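You operate a simulated robot arm through the tools that you are given. There is no shell and no other tool.

You run a simulated robot arm. Do the job below in one go: nothing can be reset, and whatever is moved stays where it is left.

TASK
Size the red tomato in the slide gauge; put it in its ring.
Fine: it comes from the tray at N23; switch the slide gauge on before you measure and off at the end; push the teal slide back open; the ring goes by the width shown.

Only the result counts: the job must be done as asked and must still hold three seconds after the hand-in. Knocking over, shifting, dropping, spilling or breaking anything else fails it.

THE ROBOT
A 6-joint arm with a two-finger parallel gripper, fixed in place. Base frame: the origin is at the foot of the arm, x ahead of it, y to its left, z up. Units: m, degrees, N and s.
With the tool pointing down near the work surface it reaches from about 0.4 to 0.92 m from the base axis. Its first joint turns from -115.0 to 115.0 degrees. Payload 3.43 kg.
The tool frame sits at the grasp point between the pads (the TCP): z along the fingers, y along the line on which they close. The tips reach 0.034 m beyond it. The gripper opens to 0.128 m. The fingers are 0.024 m wide and 0.012 m thick; the gripper's body (0.048 by 0.13 m) begins 0.096 m behind the TCP.
Orientation is that of the tool frame in the base frame, as a unit quaternion [w, x, y, z]. With the fingers straight down and closing along the base's y, the tool's x points along the base's -x, its y along +y and its z along -z.

THE INTERFACE
- The arm moves only by the tool play_rows. Its argument "rows" is a list of rows, each an object of numbers (a shift or turn left out is 0, a gripper value left out holds the last): "x", "y", "z": the shift along the tool's x, y, z in units of 100 mm (1.0 is 100 mm); "ax", "ay", "az": the turn, a rotation vector about the tool's x, y, z in units of 45 degrees (1.0 is 45 degrees); "fingers": the gripper command, from -1 (shut) to 1 (fully open), values between in proportion. In form: [{"x": .., "y": .., "z": .., "ax": .., "ay": .., "az": .., "fingers": ..}, ...]. A call has 1 to 20 rows; each row is the pose to reach, as a shift and turn from the pose commanded when the call began, along the tool's axes at that moment. A call with a number of a shift or a turn outside -1 to 1 is refused whole. Rows are played at 5 a second. More than 0.05 m and 8.6 degrees between two rows, or a gripper value outside its range, and nothing of the call is played. Where a pose cannot be reached the arm comes as near as it can. A force on the tool above 90 N (or 10 N above the force at the start of the call, whichever is more), or a blocked arm, ends the call early, and 0.2 s more pass. The fingers move at their own pace (about 0.108 m/s each) and stop on an object; they squeeze with about 34 N. The grip force told is the motor's: it shows also when the fingers shut on nothing. Time passes only in rows, and 0.2 s behind the last, so rows that repeat a pose let the fingers close. The reply holds the time, the measured pose of the TCP, the force on the tool along the base axes, the opening and the grip force, in the units named above and with some noise, with the torque about the TCP (base axes, N m) and any sound that the robot's microphone picked up.
- Cameras (640 x 400 px; columns grow to the right, rows downward): "scene" is fixed at [0.2298, 0.662, 1.2977]; the picture's right is [-0.47, -0.88, 0.00], its down [-0.75, 0.40, -0.52] and it looks along [0.46, -0.25, -0.85] (base axes); focal length 290 px, centre (320, 200). "wrist" rides on the gripper at [0.076, -0.011, -0.16] in the tool frame; the picture's right is [0.15, 0.99, 0.00], its down [-0.88, 0.13, -0.46] and it looks along [-0.45, 0.07, 0.89] (tool axes); focal length 234 px, centre (320, 200). There is no depth. A picture from a camera that has moved, and an enlarged one, comes with that camera's place and axes in the base frame and with its lens. The place of the scene camera against the robot may be out by one fixed shift of up to 0.025 m in any direction.
- capture(camera): a new picture of that camera. It takes no simulated time.
- raise_lower(by): slides the trunk up (or, below 0, down) by that many m; the arm rides with it, the base frame stays. It gives what a move gives, with no picture.
- close_up(camera, box): a new picture of the part [left, top, right, bottom] of that camera's present view, enlarged. It takes no simulated time.
- sign_off(): hands the job in; it is judged then, once.

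Places have to be worked out from the pictures, the camera data and where the tool is seen. Open the gripper and draw the arm clear of the work before you hand the job in, unless the task says otherwise.

The tools are called by a JSON object that holds its "api" and its "payload". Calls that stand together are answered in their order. play_rows: Moves the arm, as the interface text tells. Its arguments: {"type":"object","properties":{"rows":{"type":"array","items":{"type":"object","properties":{"x":{"type":"number"},"y":{"type":"number"},"z":{"type":"number"},"ax":{"type":"number"},"ay":{"type":"number"},"az":{"type":"number"},"fingers":{"type":"number"}}}}},"required":["rows"]} The other tools are called the same way: raise_lower (by) slides the trunk up or down; capture (camera) takes a picture; close_up (camera, box) takes an enlarged picture of a part of a camera's view; sign_off () hands the job in.

At the start:

```text
t: 0.0
tcp_pos: [0.3644, 0.3841, 1.0297]
tcp_rot: [0.0, 0.0, 1.0, 0.0]
contact_force: [0.1, -0.4, -0.9]
wrist_torque: [0.0, 0.0, -0.01]
grip_width: 0.128
grip_force: 0.1
trunk travel left (down, up): [-0.5, 0.29]
```

scene: 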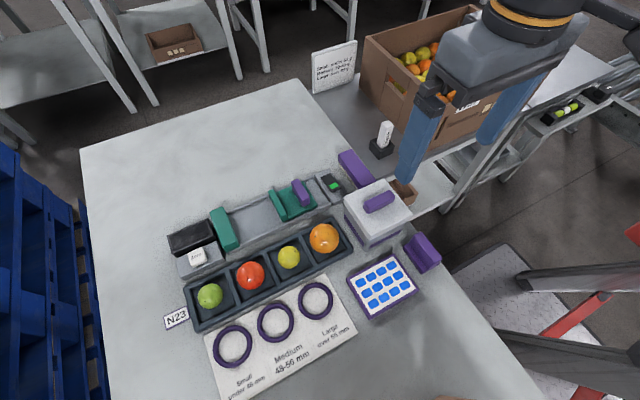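
wrist: 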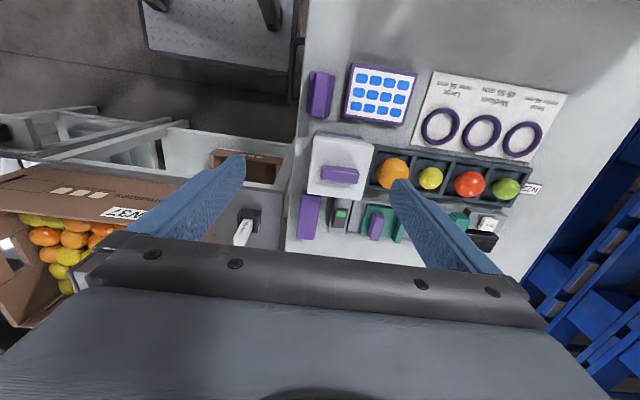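

I start by looking closely at the scene to identify the gauge, its switch, the tray and the rings.

{"api": "close_up", "payload": {"camera": "scene", "box": [160, 140, 360, 265]}}

{"api": "close_up", "payload": {"camera": "scene", "box": [160, 260, 360, 400]}}

{"api": "close_up", "payload": {"camera": "wrist", "box": [290, 50, 590, 260]}}

{"api": "close_up", "payload": {"camera": "scene", "box": [300, 30, 370, 100]}}

```text
3.20 times, centred on (260, 202) of scene
camera zoom: at [0.2298, 0.662, 1.2977], right [-0.47, -0.88, 0.0], down [-0.75, 0.4, -0.52], along [0.46, -0.25, -0.85], focal length 928 px, centre (512, 192)
```

zoom: 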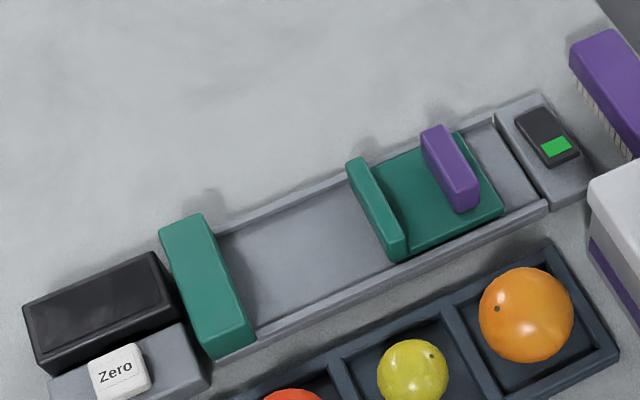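

```text
2.86 times, centred on (260, 330) of scene
camera zoom: at [0.2298, 0.662, 1.2977], right [-0.47, -0.88, 0.0], down [-0.75, 0.4, -0.52], along [0.46, -0.25, -0.85], focal length 829 px, centre (491, -171)
```

zoom: 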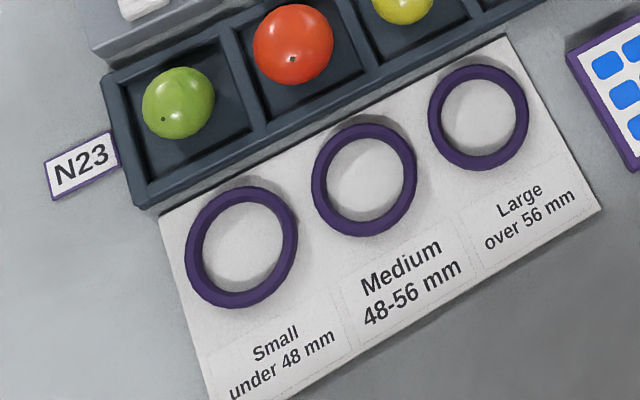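

```text
1.90 times, centred on (440, 155) of wrist
camera zoom: at [0.2889, 0.3709, 1.1884], right [-0.15, 0.99, 0.0], down [0.88, 0.13, 0.46], along [0.45, 0.07, -0.89], focal length 446 px, centre (91, 286)
```

zoom: 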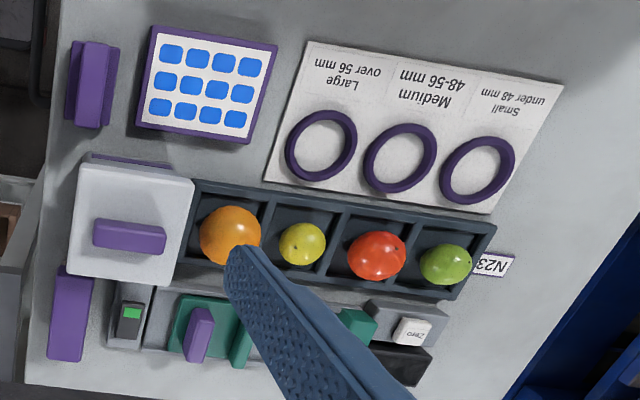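

```text
5.71 times, centred on (335, 65) of scene
camera zoom: at [0.2298, 0.662, 1.2977], right [-0.47, -0.88, 0.0], down [-0.75, 0.4, -0.52], along [0.46, -0.25, -0.85], focal length 1657 px, centre (234, 971)
```

zoom: 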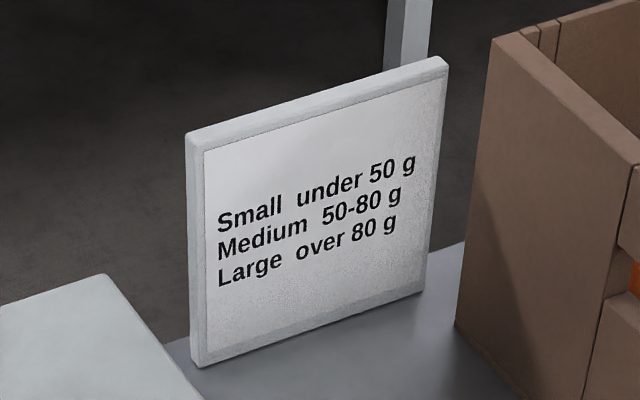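

The gauge has a fixed teal jaw with a display at its left, a sliding teal jaw with a purple handle, and a switch at the right end. I estimate the work surface at about z 0.72, and I move left in steps to view it from above.

{"api": "play_rows", "payload": {"rows": [{"y": 0.33}, {"y": 0.66}, {"y": 1.0}]}}

{"api": "play_rows", "payload": {"rows": [{"y": 0.33}, {"y": 0.66}, {"y": 1.0}]}}

{"api": "capture", "payload": {"camera": "wrist"}}

{"api": "capture", "payload": {"camera": "scene"}}

```text
t: 0.8
tcp_pos: [0.3639, 0.4827, 1.0293]
tcp_rot: [0.0, 0.0, 1.0, 0.0]
contact_force: [-0.2, -0.6, 0.5]
wrist_torque: [0.05, -0.02, -0.02]
grip_width: 0.128
grip_force: 0.1
trunk travel left (down, up): [-0.5, 0.29]
```

```text
t: 1.6
tcp_pos: [0.3646, 0.5831, 1.028]
tcp_rot: [0.0, 0.0, 1.0, -0.001]
contact_force: [0.3, -0.3, 0.6]
wrist_torque: [0.03, 0.03, 0.02]
grip_width: 0.1279
grip_force: 0.0
trunk travel left (down, up): [-0.5, 0.29]
```

```text
taken
camera wrist: at [0.2885, 0.5707, 1.1886], right [-0.15, 0.99, 0.0], down [0.88, 0.13, 0.46], along [0.45, 0.07, -0.89], focal length 234 px, centre (320, 200)
```

wrist: 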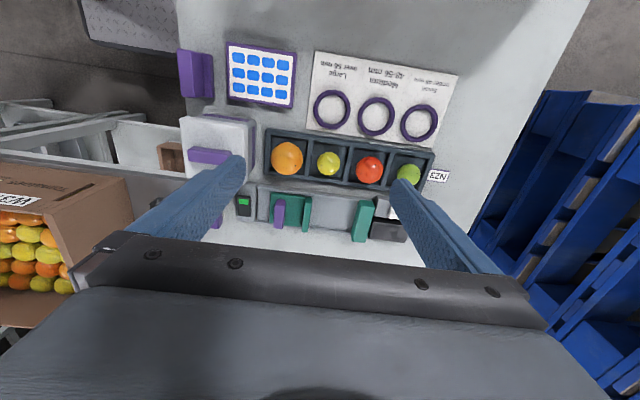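

```text
taken
```

scene: 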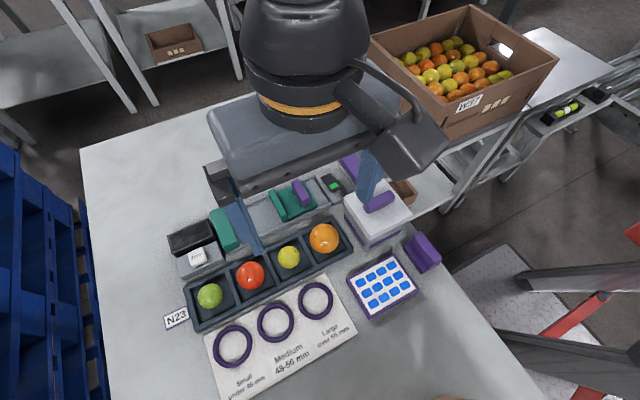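

Triangulating between the two wrist views puts the red tomato near (0.42, 0.69, 0.77) and the table top at about z 0.75. I go lower and forward for a closer look at the gauge.

{"api": "play_rows", "payload": {"rows": [{"x": -0.2, "y": 0.1, "z": 0.3}, {"x": -0.4, "y": 0.2, "z": 0.6}, {"x": -0.6, "y": 0.3, "z": 1.0}]}}

{"api": "capture", "payload": {"camera": "wrist"}}

{"api": "close_up", "payload": {"camera": "wrist", "box": [180, 60, 480, 260]}}

```text
t: 2.4
tcp_pos: [0.4247, 0.6129, 0.9298]
tcp_rot: [0.001, 0.0, 1.0, 0.001]
contact_force: [-1.3, -0.8, 0.4]
wrist_torque: [0.03, -0.04, -0.02]
grip_width: 0.1281
grip_force: 0.1
trunk travel left (down, up): [-0.5, 0.29]
```

```text
taken
camera wrist: at [0.3495, 0.6007, 1.0896], right [-0.15, 0.99, 0.0], down [0.88, 0.13, 0.46], along [0.45, 0.07, -0.89], focal length 234 px, centre (320, 200)
```

wrist: 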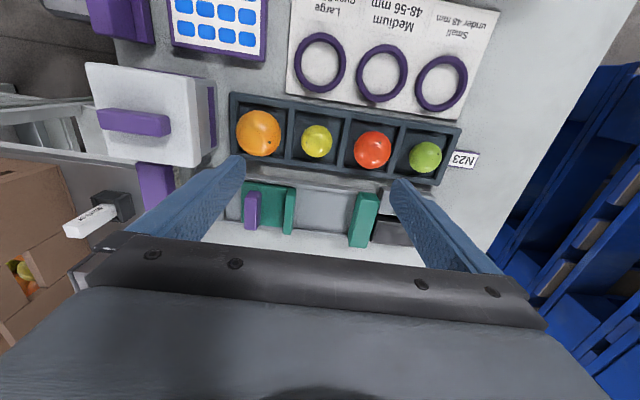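

```text
2.00 times, centred on (330, 160) of wrist
camera zoom: at [0.3495, 0.6007, 1.0896], right [-0.15, 0.99, 0.0], down [0.88, 0.13, 0.46], along [0.45, 0.07, -0.89], focal length 468 px, centre (300, 280)
```

zoom: 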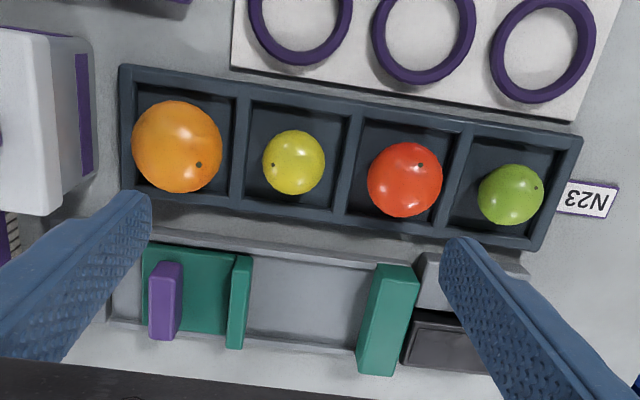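

The gauge bed runs along y at roughly x 0.49 to 0.58, with the fixed jaw's face near y 0.68. I move to the right so the switch comes between the fingers in the view.

{"api": "play_rows", "payload": {"rows": [{"y": -0.33, "x": -0.1}, {"y": -0.66, "x": -0.2}, {"y": -1.0, "x": -0.3}]}}

{"api": "capture", "payload": {"camera": "wrist"}}

{"api": "close_up", "payload": {"camera": "wrist", "box": [220, 80, 460, 240]}}

{"api": "close_up", "payload": {"camera": "scene", "box": [300, 150, 400, 220]}}

```text
t: 3.2
tcp_pos: [0.4536, 0.5133, 0.9291]
tcp_rot: [0.0, 0.0, 1.0, -0.001]
contact_force: [0.2, -0.2, 0.8]
wrist_torque: [-0.04, 0.01, 0.01]
grip_width: 0.1281
grip_force: 0.1
trunk travel left (down, up): [-0.5, 0.29]
```

```text
taken
camera wrist: at [0.3789, 0.5011, 1.0882], right [-0.15, 0.99, 0.0], down [0.88, 0.13, 0.46], along [0.45, 0.07, -0.89], focal length 234 px, centre (320, 200)
```

wrist: 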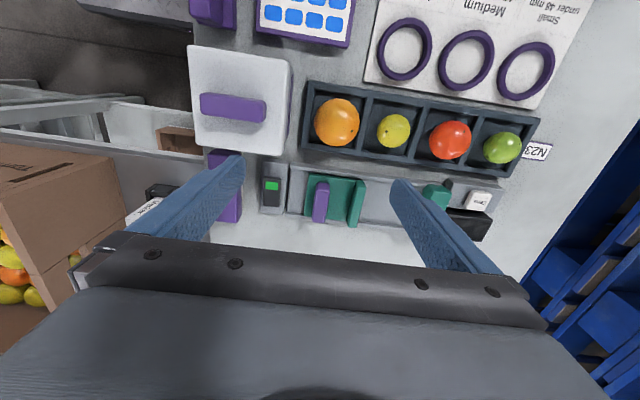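

```text
2.50 times, centred on (340, 160) of wrist
camera zoom: at [0.3789, 0.5011, 1.0882], right [-0.15, 0.99, 0.0], down [0.88, 0.13, 0.46], along [0.45, 0.07, -0.89], focal length 585 px, centre (270, 300)
```

zoom: 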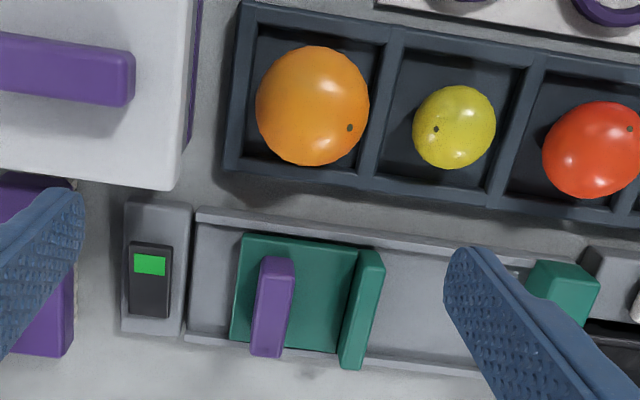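

```text
5.71 times, centred on (350, 185) of scene
camera zoom: at [0.2298, 0.662, 1.2977], right [-0.47, -0.88, 0.0], down [-0.75, 0.4, -0.52], along [0.46, -0.25, -0.85], focal length 1657 px, centre (149, 286)
```

zoom: 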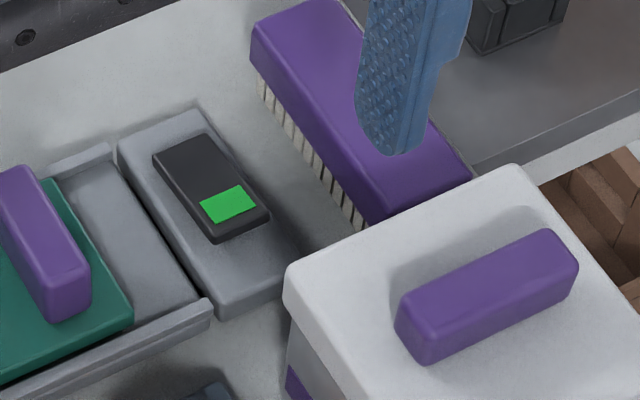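

The switch is a rocker whose green end is on the low-x side, at about (0.522, 0.452, 0.765). The white box beside it is about 0.84 high, so I shut the fingers, move over the green end and then descend.

{"api": "play_rows", "payload": {"rows": [{"x": -0.23, "y": -0.2, "fingers": -1}, {"x": -0.46, "y": -0.4}, {"x": -0.69, "y": -0.61}, {"x": -0.69, "y": -0.61, "z": 0.3}, {"x": -0.69, "y": -0.61, "z": 0.6}, {"x": -0.69, "y": -0.61, "z": 0.85}, {"x": -0.69, "y": -0.61, "z": 0.85}]}}

{"api": "capture", "payload": {"camera": "wrist"}}

{"api": "close_up", "payload": {"camera": "scene", "box": [270, 130, 410, 230]}}

```text
t: 4.8
tcp_pos: [0.5245, 0.4515, 0.844]
tcp_rot: [0.0, 0.0, 1.0, 0.0]
contact_force: [0.1, 0.0, -0.6]
wrist_torque: [-0.02, 0.03, 0.03]
grip_width: 0.0
grip_force: 32.7
trunk travel left (down, up): [-0.5, 0.29]
```

```text
taken
camera wrist: at [0.4486, 0.4396, 1.0033], right [-0.15, 0.99, 0.0], down [0.88, 0.13, 0.46], along [0.45, 0.07, -0.89], focal length 234 px, centre (320, 200)
```

wrist: 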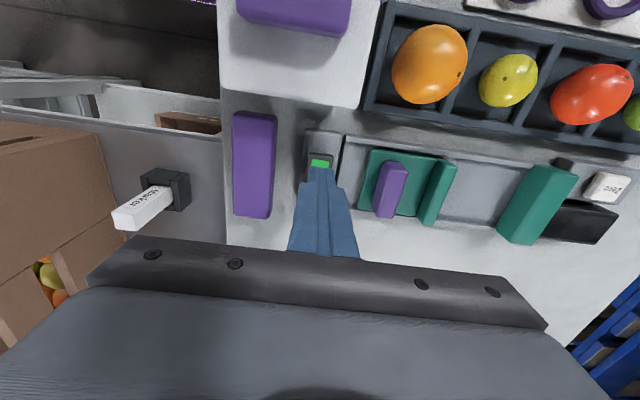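

```text
4.00 times, centred on (340, 180) of scene
camera zoom: at [0.2298, 0.662, 1.2977], right [-0.47, -0.88, 0.0], down [-0.75, 0.4, -0.52], along [0.46, -0.25, -0.85], focal length 1160 px, centre (240, 280)
```

zoom: 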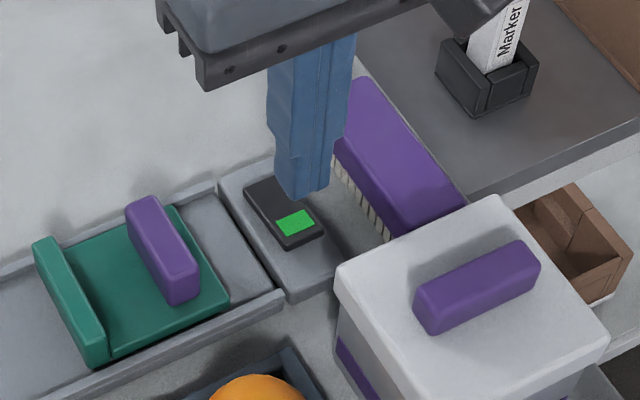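

The fingertips are right over the green end, about 45 mm above it. I descend slowly and watch the force.

{"api": "play_rows", "payload": {"rows": [{"x": 0.02, "z": 0.15}, {"x": 0.02, "z": 0.3}, {"x": 0.02, "z": 0.35}]}}

{"api": "close_up", "payload": {"camera": "scene", "box": [300, 150, 380, 210]}}

{"api": "close_up", "payload": {"camera": "wrist", "box": [260, 110, 420, 210]}}

```text
t: 5.6
tcp_pos: [0.5219, 0.452, 0.809]
tcp_rot: [0.0, 0.0, 1.0, -0.001]
contact_force: [0.2, -0.5, -0.6]
wrist_torque: [-0.01, 0.01, 0.02]
grip_width: 0.0
grip_force: 32.9
trunk travel left (down, up): [-0.5, 0.29]
```

```text
6.67 times, centred on (340, 180) of scene
camera zoom: at [0.2298, 0.662, 1.2977], right [-0.47, -0.88, 0.0], down [-0.75, 0.4, -0.52], along [0.46, -0.25, -0.85], focal length 1934 px, centre (187, 333)
```

zoom: 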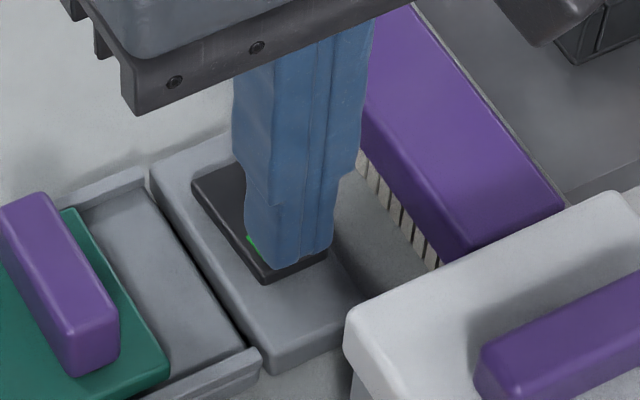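

```text
4.00 times, centred on (340, 160) of wrist
camera zoom: at [0.446, 0.4398, 0.9686], right [-0.15, 0.99, 0.0], down [0.88, 0.13, 0.46], along [0.45, 0.07, -0.89], focal length 937 px, centre (240, 360)
```

zoom: 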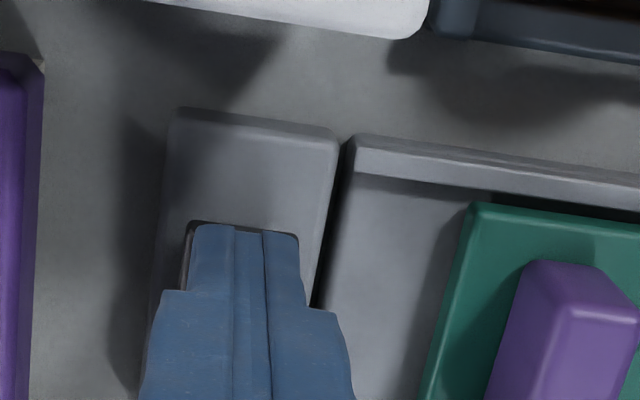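

The tips are just above the rocker with no contact yet, so I continue in 2–3 mm steps.

{"api": "play_rows", "payload": {"rows": [{"z": 0.03}, {"z": 0.06}, {"z": 0.08}]}}

```text
t: 6.4
tcp_pos: [0.5209, 0.4524, 0.8018]
tcp_rot: [-0.001, 0.0, 1.0, 0.0]
contact_force: [-0.3, -0.4, 1.6]
wrist_torque: [0.03, 0.01, 0.01]
grip_width: 0.0
grip_force: 32.8
trunk travel left (down, up): [-0.5, 0.29]
```

Contact is barely starting, so I go 2 mm at a time.

{"api": "play_rows", "payload": {"rows": [{"z": 0.02}, {"z": 0.02}]}}

{"api": "close_up", "payload": {"camera": "scene", "box": [160, 210, 240, 280]}}

```text
t: 7.0
tcp_pos: [0.5217, 0.4525, 0.8018]
tcp_rot: [0.001, 0.0, 1.0, 0.0]
contact_force: [-4.9, -3.4, 24.2]
wrist_torque: [-0.16, -0.11, 0.26]
grip_width: 0.0001
grip_force: 33.3
trunk travel left (down, up): [-0.5, 0.29]
```

```text
5.71 times, centred on (200, 245) of scene
camera zoom: at [0.2298, 0.662, 1.2977], right [-0.47, -0.88, 0.0], down [-0.75, 0.4, -0.52], along [0.46, -0.25, -0.85], focal length 1657 px, centre (1006, -57)
```

zoom: 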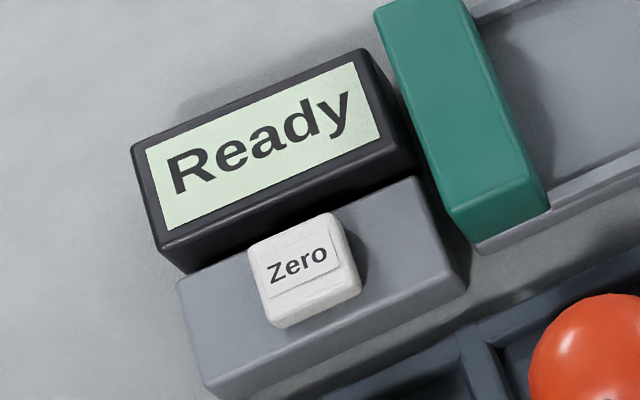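

The display now shows "Ready", so the gauge is on. I lift away straight up and look at the rocker.

{"api": "play_rows", "payload": {"rows": [{"z": -0.1}, {"z": -0.4}, {"z": -0.8}, {"z": -1.0}]}}

{"api": "close_up", "payload": {"camera": "scene", "box": [160, 150, 380, 290]}}

{"api": "capture", "payload": {"camera": "wrist"}}

```text
t: 8.0
tcp_pos: [0.5202, 0.4519, 0.8991]
tcp_rot: [0.0, 0.0, 1.0, -0.001]
contact_force: [-0.2, -0.1, -0.4]
wrist_torque: [-0.03, 0.02, -0.02]
grip_width: 0.0
grip_force: 33.3
trunk travel left (down, up): [-0.5, 0.29]
```

```text
2.86 times, centred on (270, 220) of scene
camera zoom: at [0.2298, 0.662, 1.2977], right [-0.47, -0.88, 0.0], down [-0.75, 0.4, -0.52], along [0.46, -0.25, -0.85], focal length 829 px, centre (463, 143)
```

zoom: 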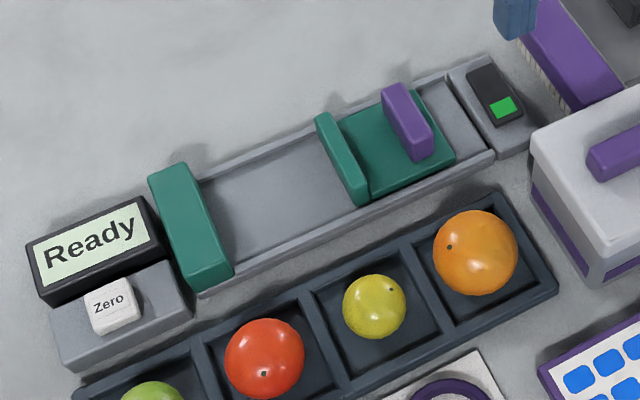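

```text
taken
camera wrist: at [0.4456, 0.439, 1.0584], right [-0.15, 0.99, 0.0], down [0.88, 0.13, 0.45], along [0.45, 0.07, -0.89], focal length 234 px, centre (320, 200)
```

wrist: 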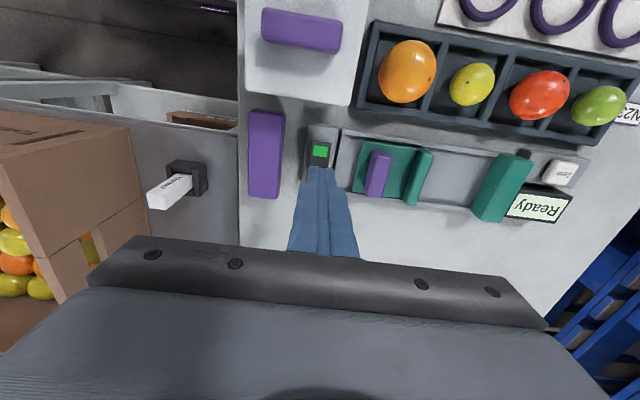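

The gauge is on and nothing else has moved. Next I check the tray's rim height against the red tomato in enlarged views.

{"api": "close_up", "payload": {"camera": "scene", "box": [180, 240, 290, 310]}}

{"api": "close_up", "payload": {"camera": "scene", "box": [180, 280, 240, 340]}}

{"api": "play_rows", "payload": {"rows": [{"y": 0.3, "x": 0.2, "z": -0.1, "fingers": 1}, {"y": 0.6, "x": 0.4, "z": -0.1}, {"y": 1.0, "x": 0.5, "z": -0.1}]}}

{"api": "play_rows", "payload": {"rows": [{"y": 0.2, "x": 0.06, "az": -0.16}, {"y": 0.4, "x": 0.12, "az": -0.33}, {"y": 0.6, "x": 0.2, "az": -0.5}, {"y": 0.8, "x": 0.3, "az": -0.66}, {"y": 1.0, "x": 0.4, "az": -0.83}, {"y": 1.0, "x": 0.48, "az": -1.0}]}}

```text
5.71 times, centred on (235, 275) of scene
camera zoom: at [0.2298, 0.662, 1.2977], right [-0.47, -0.88, 0.0], down [-0.75, 0.4, -0.52], along [0.46, -0.25, -0.85], focal length 1657 px, centre (806, -229)
```

zoom: 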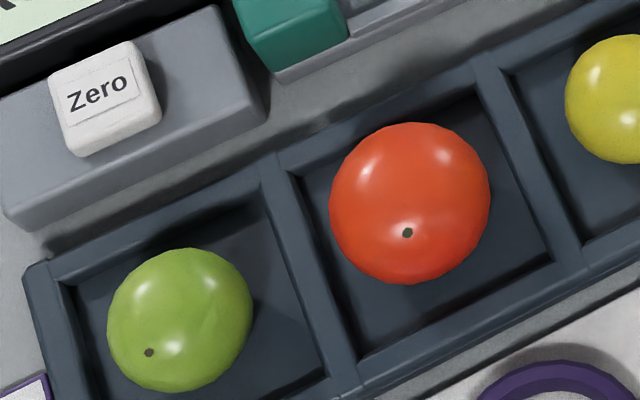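

```text
6.67 times, centred on (210, 310) of scene
camera zoom: at [0.2298, 0.662, 1.2977], right [-0.47, -0.88, 0.0], down [-0.75, 0.4, -0.52], along [0.46, -0.25, -0.85], focal length 1934 px, centre (1053, -533)
```

zoom: 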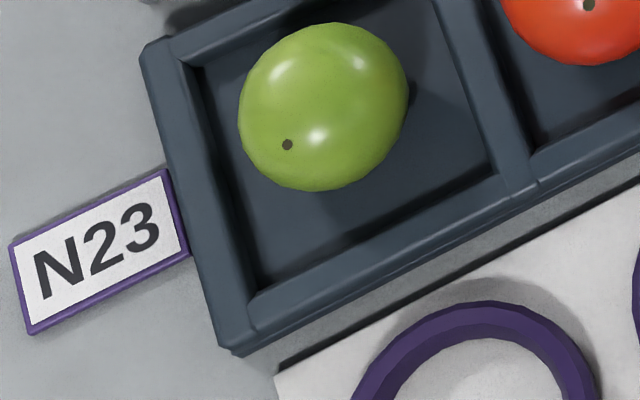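

```text
t: 8.8
tcp_pos: [0.4701, 0.5532, 0.9092]
tcp_rot: [0.0, 0.0, 1.0, 0.0]
contact_force: [0.6, 0.0, 0.1]
wrist_torque: [0.04, 0.02, -0.01]
grip_width: 0.1278
grip_force: 0.0
trunk travel left (down, up): [-0.5, 0.29]
```

```text
t: 10.2
tcp_pos: [0.4236, 0.6534, 0.9084]
tcp_rot: [0.0, -0.383, 0.924, 0.0]
contact_force: [-0.4, -0.1, -0.2]
wrist_torque: [-0.01, 0.03, 0.0]
grip_width: 0.1278
grip_force: 0.1
trunk travel left (down, up): [-0.5, 0.29]
```

The tool is now turned 45°, which gives the fingers the compartment's diagonal corners. I look through the wrist camera.

{"api": "capture", "payload": {"camera": "wrist"}}

{"api": "close_up", "payload": {"camera": "wrist", "box": [220, 100, 420, 225]}}

```text
taken
camera wrist: at [0.3782, 0.5897, 1.0685], right [-0.8, 0.59, 0.0], down [0.53, 0.72, 0.46], along [0.27, 0.37, -0.89], focal length 234 px, centre (320, 200)
```

wrist: 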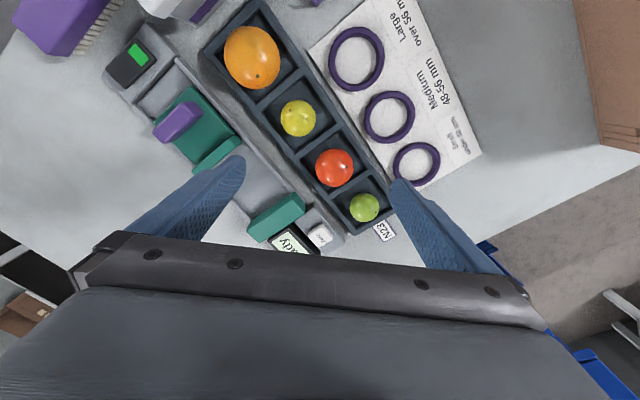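

```text
3.20 times, centred on (320, 162) of wrist
camera zoom: at [0.3782, 0.5897, 1.0685], right [-0.8, 0.59, 0.0], down [0.53, 0.72, 0.46], along [0.27, 0.37, -0.89], focal length 749 px, centre (320, 320)
```

zoom: 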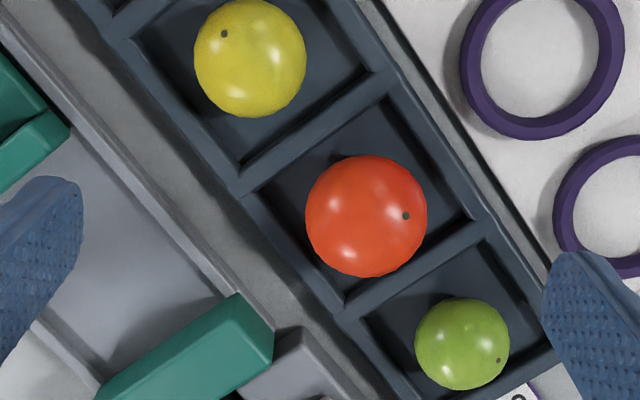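

The red tomato centre is confirmed at about (0.424, 0.687, 0.768), diameter about 51 mm, with the rim near 0.755. I move over it with a 68 mm opening and lower until the tips are just around its upper half.

{"api": "play_rows", "payload": {"rows": [{"x": -0.12, "y": 0.12, "fingers": 0.06}, {"x": -0.238, "y": 0.238, "z": 0.1}, {"x": -0.238, "y": 0.238, "z": 0.4}, {"x": -0.238, "y": 0.238, "z": 0.7}, {"x": -0.238, "y": 0.238, "z": 0.9}, {"x": -0.238, "y": 0.238, "z": 0.9}]}}

{"api": "close_up", "payload": {"camera": "wrist", "box": [220, 100, 420, 225]}}

{"api": "close_up", "payload": {"camera": "scene", "box": [190, 220, 310, 300]}}

```text
t: 11.6
tcp_pos: [0.4245, 0.6858, 0.8185]
tcp_rot: [0.0, -0.383, 0.924, 0.0]
contact_force: [-0.3, 0.6, 0.6]
wrist_torque: [0.04, -0.02, 0.0]
grip_width: 0.0678
grip_force: 0.0
trunk travel left (down, up): [-0.5, 0.29]
```

```text
3.20 times, centred on (320, 162) of wrist
camera zoom: at [0.3785, 0.6227, 0.9784], right [-0.8, 0.6, 0.0], down [0.53, 0.71, 0.46], along [0.27, 0.37, -0.89], focal length 749 px, centre (320, 320)
```

zoom: 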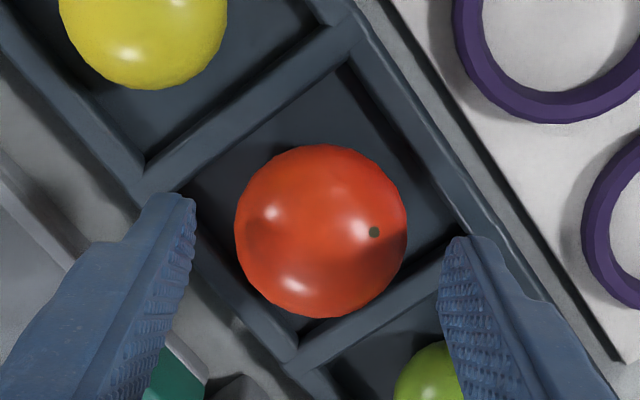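

```text
5.00 times, centred on (250, 260) of scene
camera zoom: at [0.2298, 0.662, 1.2977], right [-0.47, -0.88, 0.0], down [-0.75, 0.4, -0.52], along [0.46, -0.25, -0.85], focal length 1450 px, centre (670, -100)
```

zoom: 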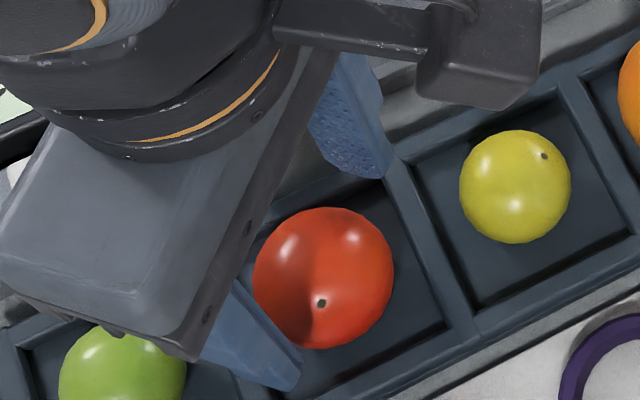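

The tomato is centred between the fingers. I descend in small steps until the tips are about 10 mm below its equator.

{"api": "play_rows", "payload": {"rows": [{"z": 0.08, "fingers": 0.0}, {"z": 0.16}, {"z": 0.22}, {"z": 0.26}, {"z": 0.26}]}}

{"api": "close_up", "payload": {"camera": "wrist", "box": [220, 100, 420, 225]}}

{"api": "close_up", "payload": {"camera": "scene", "box": [190, 220, 310, 300]}}

```text
t: 12.8
tcp_pos: [0.4238, 0.6853, 0.7921]
tcp_rot: [0.0, -0.383, 0.924, 0.0]
contact_force: [-0.3, 0.9, 0.3]
wrist_torque: [-0.02, 0.01, -0.01]
grip_width: 0.0639
grip_force: 0.0
trunk travel left (down, up): [-0.5, 0.29]
```

```text
3.20 times, centred on (320, 162) of wrist
camera zoom: at [0.3778, 0.6229, 0.9521], right [-0.8, 0.6, 0.0], down [0.53, 0.71, 0.46], along [0.27, 0.37, -0.89], focal length 749 px, centre (320, 320)
```

zoom: 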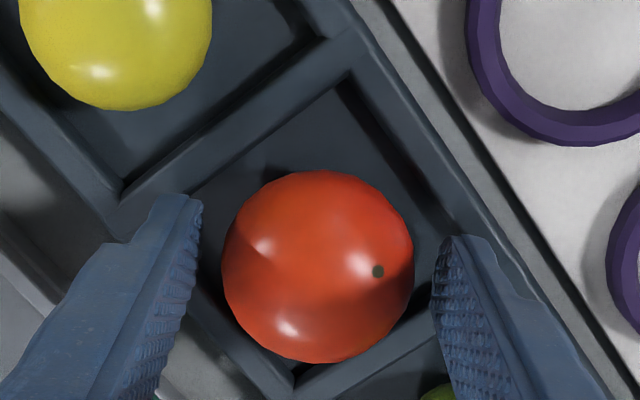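

```text
5.00 times, centred on (250, 260) of scene
camera zoom: at [0.2298, 0.662, 1.2977], right [-0.47, -0.88, 0.0], down [-0.75, 0.4, -0.52], along [0.46, -0.25, -0.85], focal length 1450 px, centre (670, -100)
```

zoom: 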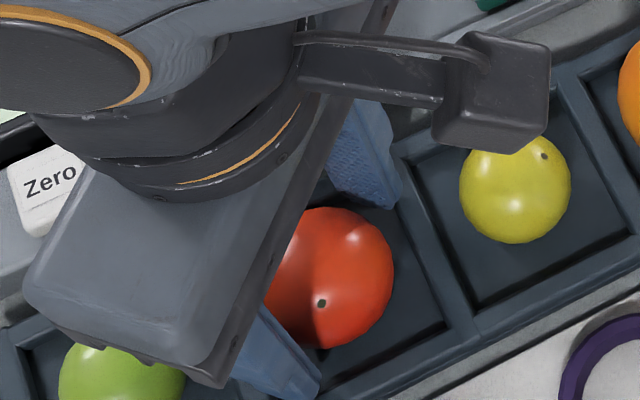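

The fingers straddle the tomato cleanly with no contact. I close on it and lift a little to test the hold.

{"api": "play_rows", "payload": {"rows": [{"fingers": -0.4}, {"fingers": -0.4}, {"fingers": -0.4}, {"fingers": -0.4}]}}

{"api": "play_rows", "payload": {"rows": [{"z": -0.1}, {"z": -0.2}, {"z": -0.3}]}}

{"api": "capture", "payload": {"camera": "wrist"}}

{"api": "close_up", "payload": {"camera": "scene", "box": [190, 200, 310, 300]}}

```text
t: 13.8
tcp_pos: [0.4238, 0.6855, 0.7924]
tcp_rot: [0.0, -0.382, 0.924, 0.0]
contact_force: [0.1, -0.6, 0.1]
wrist_torque: [0.03, 0.05, 0.0]
grip_width: 0.0507
grip_force: 16.0
trunk travel left (down, up): [-0.5, 0.29]
```

```text
t: 14.6
tcp_pos: [0.424, 0.6853, 0.8226]
tcp_rot: [-0.001, -0.383, 0.924, -0.001]
contact_force: [-0.5, 0.0, 0.0]
wrist_torque: [-0.04, -0.01, 0.01]
grip_width: 0.0508
grip_force: 15.9
trunk travel left (down, up): [-0.5, 0.29]
```

```text
taken
camera wrist: at [0.3782, 0.6231, 0.9819], right [-0.8, 0.6, 0.0], down [0.53, 0.72, 0.45], along [0.27, 0.37, -0.89], focal length 234 px, centre (320, 200)
```

wrist: 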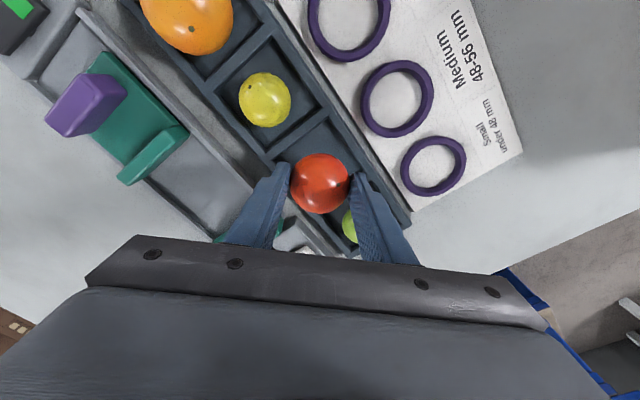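

```text
4.00 times, centred on (250, 250) of scene
camera zoom: at [0.2298, 0.662, 1.2977], right [-0.47, -0.88, 0.0], down [-0.75, 0.4, -0.52], along [0.46, -0.25, -0.85], focal length 1160 px, centre (600, 0)
```

zoom: 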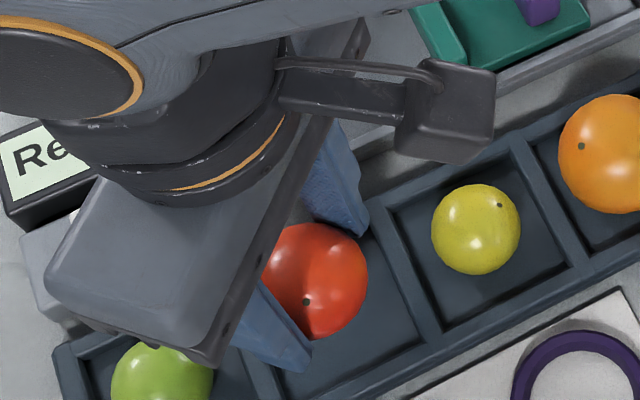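

The tomato is held (50.7 mm grip) and clear of the tray. I raise it, then move over the gauge bed while turning the tool so the fingers close across the slide direction.

{"api": "play_rows", "payload": {"rows": [{"z": -0.3}, {"z": -0.6}, {"z": -0.9}]}}

{"api": "play_rows", "payload": {"rows": [{"x": -0.07, "y": -0.16, "az": -0.16}, {"x": -0.14, "y": -0.32, "az": -0.33}, {"x": -0.21, "y": -0.48, "az": -0.5}, {"x": -0.28, "y": -0.64, "az": -0.66}, {"x": -0.35, "y": -0.8, "az": -0.83}, {"x": -0.42, "y": -0.95, "az": -1.0}]}}

{"api": "capture", "payload": {"camera": "wrist"}}

{"api": "close_up", "payload": {"camera": "wrist", "box": [220, 100, 420, 225]}}

{"api": "close_up", "payload": {"camera": "scene", "box": [160, 150, 360, 265]}}

```text
t: 15.4
tcp_pos: [0.4244, 0.6873, 0.9125]
tcp_rot: [-0.001, -0.383, 0.924, 0.0]
contact_force: [-0.1, -0.8, -1.5]
wrist_torque: [0.0, 0.0, 0.0]
grip_width: 0.051
grip_force: 15.8
trunk travel left (down, up): [-0.5, 0.29]
```

```text
t: 16.8
tcp_pos: [0.5205, 0.649, 0.9122]
tcp_rot: [0.001, 0.708, -0.706, 0.001]
contact_force: [-0.2, 1.1, -0.4]
wrist_torque: [0.0, 0.03, 0.02]
grip_width: 0.0507
grip_force: 15.7
trunk travel left (down, up): [-0.5, 0.29]
```

```text
taken
camera wrist: at [0.532, 0.5716, 1.0721], right [-0.99, -0.15, 0.0], down [-0.13, 0.88, 0.45], along [-0.07, 0.45, -0.89], focal length 234 px, centre (320, 200)
```

wrist: 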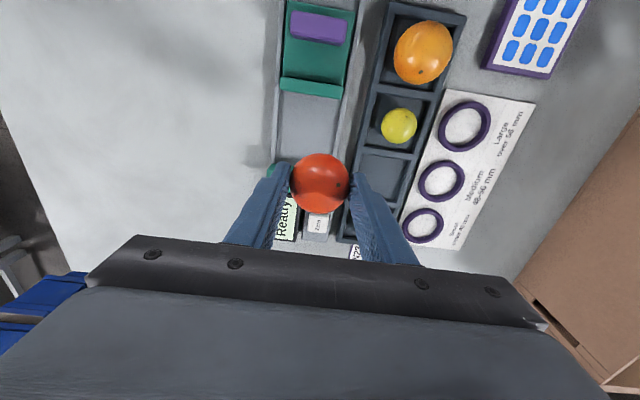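

```text
3.20 times, centred on (320, 162) of wrist
camera zoom: at [0.532, 0.5716, 1.0721], right [-0.99, -0.15, 0.0], down [-0.13, 0.88, 0.45], along [-0.07, 0.45, -0.89], focal length 749 px, centre (320, 320)
```

zoom: 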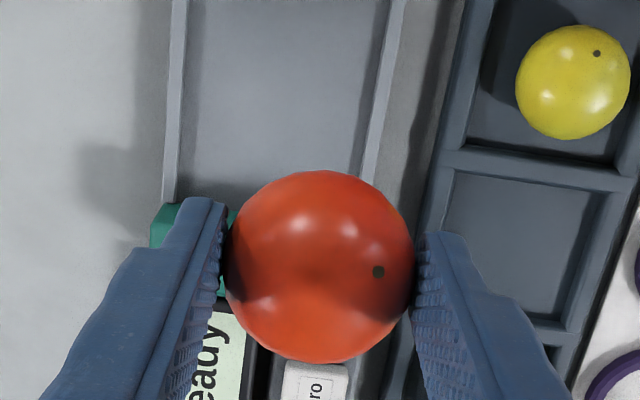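

```text
3.20 times, centred on (260, 208) of scene
camera zoom: at [0.2298, 0.662, 1.2977], right [-0.47, -0.88, 0.0], down [-0.75, 0.4, -0.52], along [0.46, -0.25, -0.85], focal length 928 px, centre (512, 176)
```

zoom: 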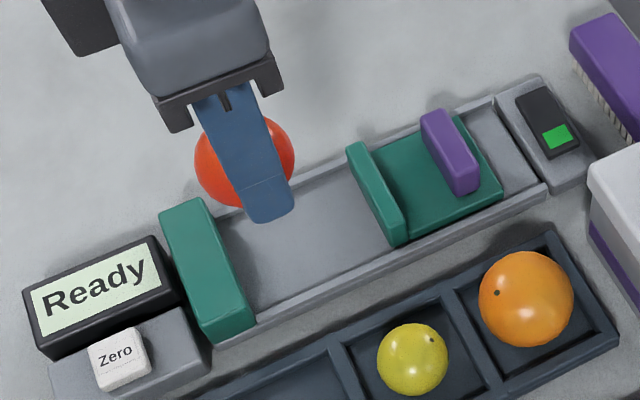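

The bed's centre line is at x about 0.537, with the gap between the jaws running from y about 0.586 to 0.683. I centre the tomato over (0.537, 0.637) and lower it to about 15 mm above the bed.

{"api": "play_rows", "payload": {"rows": [{"x": 0.12, "y": -0.165}, {"x": 0.12, "y": -0.165, "z": 0.3}, {"x": 0.12, "y": -0.165, "z": 0.6}, {"x": 0.12, "y": -0.165, "z": 0.9}, {"x": 0.12, "y": -0.165, "z": 0.92}]}}

{"api": "close_up", "payload": {"camera": "wrist", "box": [200, 80, 440, 230]}}

{"api": "close_up", "payload": {"camera": "scene", "box": [200, 160, 320, 250]}}

```text
t: 18.0
tcp_pos: [0.5366, 0.6358, 0.82]
tcp_rot: [0.0, -0.707, 0.707, 0.0]
contact_force: [-0.6, -0.8, -0.7]
wrist_torque: [-0.02, -0.01, 0.03]
grip_width: 0.0506
grip_force: 16.6
trunk travel left (down, up): [-0.5, 0.29]
```

```text
2.67 times, centred on (320, 155) of wrist
camera zoom: at [0.5485, 0.5592, 0.9798], right [-0.99, -0.15, 0.0], down [-0.13, 0.88, 0.46], along [-0.07, 0.45, -0.89], focal length 624 px, centre (320, 320)
```

zoom: 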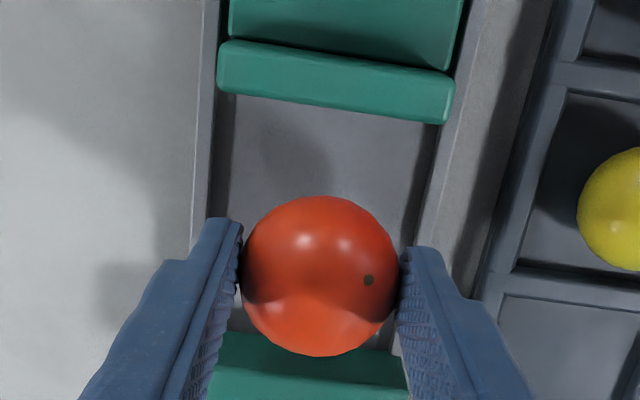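

```text
4.44 times, centred on (260, 205) of scene
camera zoom: at [0.2298, 0.662, 1.2977], right [-0.47, -0.88, 0.0], down [-0.75, 0.4, -0.52], along [0.46, -0.25, -0.85], focal length 1289 px, centre (587, 178)
```

zoom: 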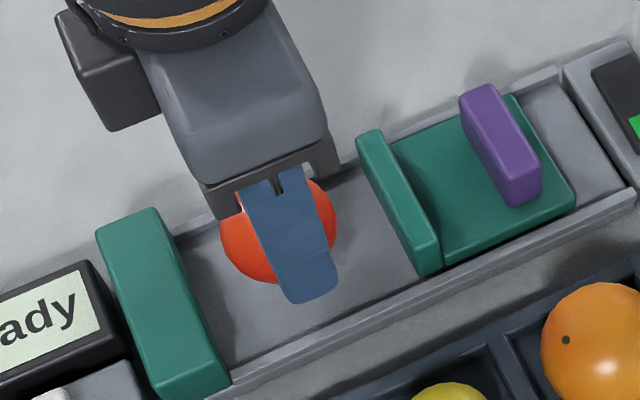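

The tomato is well centred on the bed between the jaws. I lower gently, looking for contact.

{"api": "play_rows", "payload": {"rows": [{"z": 0.04}, {"z": 0.08}, {"z": 0.1}, {"z": 0.12}]}}

{"api": "play_rows", "payload": {"rows": [{"z": 0.015}, {"z": 0.03}, {"z": 0.03}]}}

```text
t: 19.0
tcp_pos: [0.5373, 0.6368, 0.8093]
tcp_rot: [0.0, -0.707, 0.707, 0.0]
contact_force: [0.3, 0.7, -1.1]
wrist_torque: [0.0, -0.01, 0.0]
grip_width: 0.051
grip_force: 15.9
trunk travel left (down, up): [-0.5, 0.29]
```

```text
t: 19.8
tcp_pos: [0.536, 0.6347, 0.8052]
tcp_rot: [0.0, 0.707, -0.707, 0.001]
contact_force: [0.2, 0.5, -0.8]
wrist_torque: [0.01, 0.01, -0.05]
grip_width: 0.0508
grip_force: 16.0
trunk travel left (down, up): [-0.5, 0.29]
```

No contact yet at TCP z 0.805, so I continue in 2 mm steps.

{"api": "play_rows", "payload": {"rows": [{"z": 0.02}, {"z": 0.02}]}}

{"api": "play_rows", "payload": {"rows": [{"z": 0.02}, {"z": 0.02}]}}

{"api": "close_up", "payload": {"camera": "scene", "box": [220, 170, 300, 240]}}

```text
t: 20.4
tcp_pos: [0.5381, 0.6371, 0.8038]
tcp_rot: [0.0, -0.707, 0.707, 0.0]
contact_force: [0.0, 0.1, -1.5]
wrist_torque: [-0.01, -0.01, 0.0]
grip_width: 0.0509
grip_force: 16.3
trunk travel left (down, up): [-0.5, 0.29]
```

```text
t: 21.0
tcp_pos: [0.5374, 0.6361, 0.8013]
tcp_rot: [0.0, 0.707, -0.707, 0.0]
contact_force: [0.4, 0.3, -1.6]
wrist_torque: [-0.03, -0.03, 0.01]
grip_width: 0.0509
grip_force: 15.6
trunk travel left (down, up): [-0.5, 0.29]
```

```text
5.71 times, centred on (260, 205) of scene
camera zoom: at [0.2298, 0.662, 1.2977], right [-0.47, -0.88, 0.0], down [-0.75, 0.4, -0.52], along [0.46, -0.25, -0.85], focal length 1657 px, centre (663, 171)
```

zoom: 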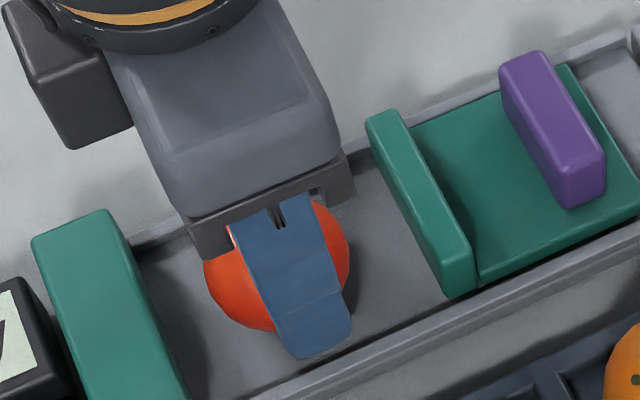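

Still free of contact. I continue lowering in 2 mm steps, watching the vertical force.

{"api": "play_rows", "payload": {"rows": [{"z": 0.02}, {"z": 0.02}]}}

{"api": "play_rows", "payload": {"rows": [{"z": 0.02}, {"z": 0.02}]}}

```text
t: 21.6
tcp_pos: [0.5369, 0.6363, 0.7996]
tcp_rot: [0.001, -0.707, 0.707, 0.0]
contact_force: [0.8, 0.2, -1.0]
wrist_torque: [-0.02, -0.01, 0.0]
grip_width: 0.0506
grip_force: 15.9
trunk travel left (down, up): [-0.5, 0.29]
```

```text
t: 22.2
tcp_pos: [0.5374, 0.6368, 0.7983]
tcp_rot: [0.0, -0.707, 0.707, 0.0]
contact_force: [-1.7, -0.7, 6.9]
wrist_torque: [-0.08, 0.03, 0.01]
grip_width: 0.0511
grip_force: 15.9
trunk travel left (down, up): [-0.5, 0.29]
```

Contact of about 7 N at TCP z 0.798 fits the tomato reaching the bed. I check the views before releasing.

{"api": "close_up", "payload": {"camera": "wrist", "box": [240, 110, 400, 230]}}

{"api": "close_up", "payload": {"camera": "scene", "box": [230, 190, 290, 240]}}

```text
3.33 times, centred on (320, 170) of wrist
camera zoom: at [0.5483, 0.5595, 0.958], right [-0.99, -0.15, 0.0], down [-0.13, 0.88, 0.46], along [-0.07, 0.45, -0.89], focal length 781 px, centre (320, 300)
```

zoom: 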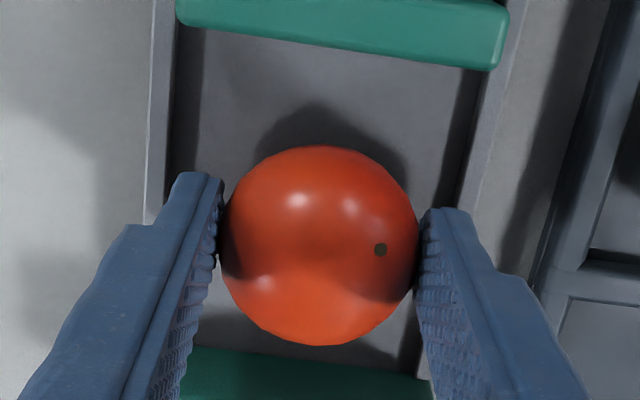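

```text
8.00 times, centred on (260, 215) of scene
camera zoom: at [0.2298, 0.662, 1.2977], right [-0.47, -0.88, 0.0], down [-0.75, 0.4, -0.52], along [0.46, -0.25, -0.85], focal length 2320 px, centre (800, 80)
```

zoom: 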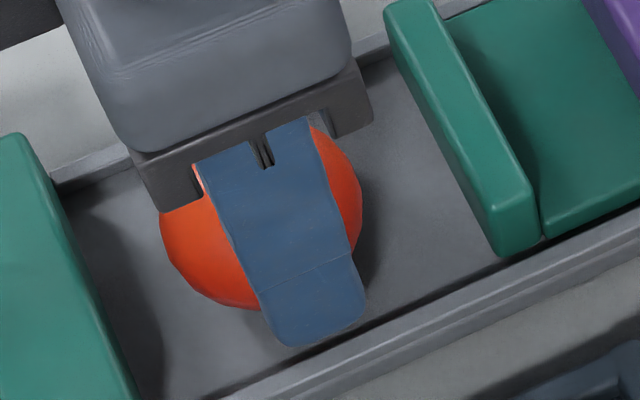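

The contact shadow shows the tomato resting on the bed with the fingers inside the rails. I open by a few millimetres only and rise slowly.

{"api": "play_rows", "payload": {"rows": [{"fingers": -0.1}, {"fingers": -0.1}, {"fingers": -0.1}, {"fingers": -0.1}]}}

{"api": "close_up", "payload": {"camera": "wrist", "box": [240, 110, 400, 230]}}

```text
t: 23.2
tcp_pos: [0.5351, 0.6365, 0.7973]
tcp_rot: [0.001, 0.707, -0.707, 0.0]
contact_force: [1.7, -0.1, 0.3]
wrist_torque: [-0.03, -0.02, 0.0]
grip_width: 0.0577
grip_force: 0.1
trunk travel left (down, up): [-0.5, 0.29]
```

```text
3.33 times, centred on (320, 170) of wrist
camera zoom: at [0.5484, 0.5597, 0.9571], right [-0.99, -0.15, 0.0], down [-0.13, 0.88, 0.46], along [-0.07, 0.45, -0.89], focal length 781 px, centre (320, 300)
```

zoom: 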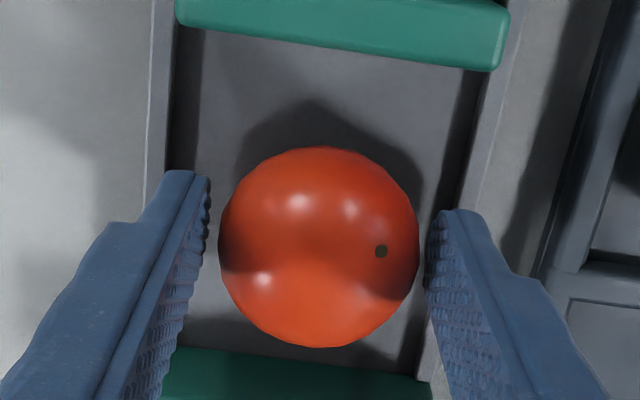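

The tomato stays put with the fingers clear of it. I rise straight up.

{"api": "play_rows", "payload": {"rows": [{"z": -0.15}, {"z": -0.3}, {"z": -0.6}, {"z": -0.98}]}}

{"api": "capture", "payload": {"camera": "wrist"}}

{"api": "close_up", "payload": {"camera": "scene", "box": [160, 150, 360, 275]}}

```text
t: 24.2
tcp_pos: [0.5384, 0.6368, 0.8941]
tcp_rot: [0.001, 0.707, -0.707, 0.0]
contact_force: [0.0, 0.5, 0.0]
wrist_torque: [-0.01, 0.01, 0.0]
grip_width: 0.0577
grip_force: 0.0
trunk travel left (down, up): [-0.5, 0.29]
```

```text
taken
camera wrist: at [0.5492, 0.5596, 1.0546], right [-0.99, -0.15, 0.0], down [-0.13, 0.88, 0.45], along [-0.07, 0.45, -0.89], focal length 234 px, centre (320, 200)
```

wrist: 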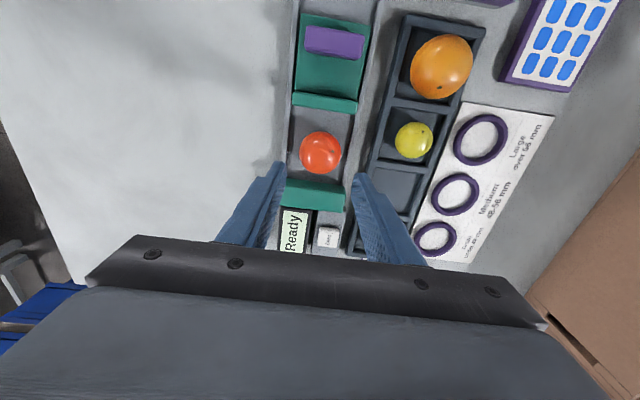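

```text
3.20 times, centred on (260, 212) of scene
camera zoom: at [0.2298, 0.662, 1.2977], right [-0.47, -0.88, 0.0], down [-0.75, 0.4, -0.52], along [0.46, -0.25, -0.85], focal length 928 px, centre (512, 160)
```

zoom: 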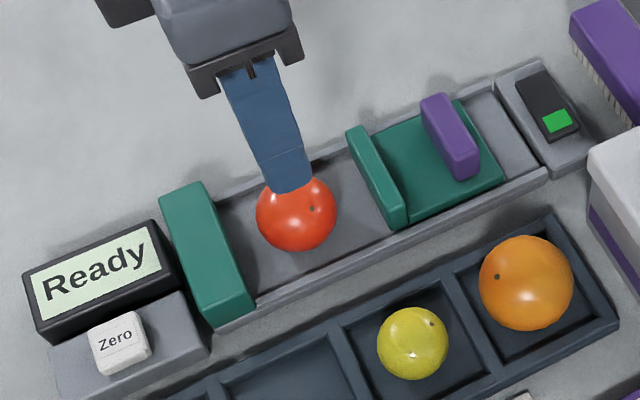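

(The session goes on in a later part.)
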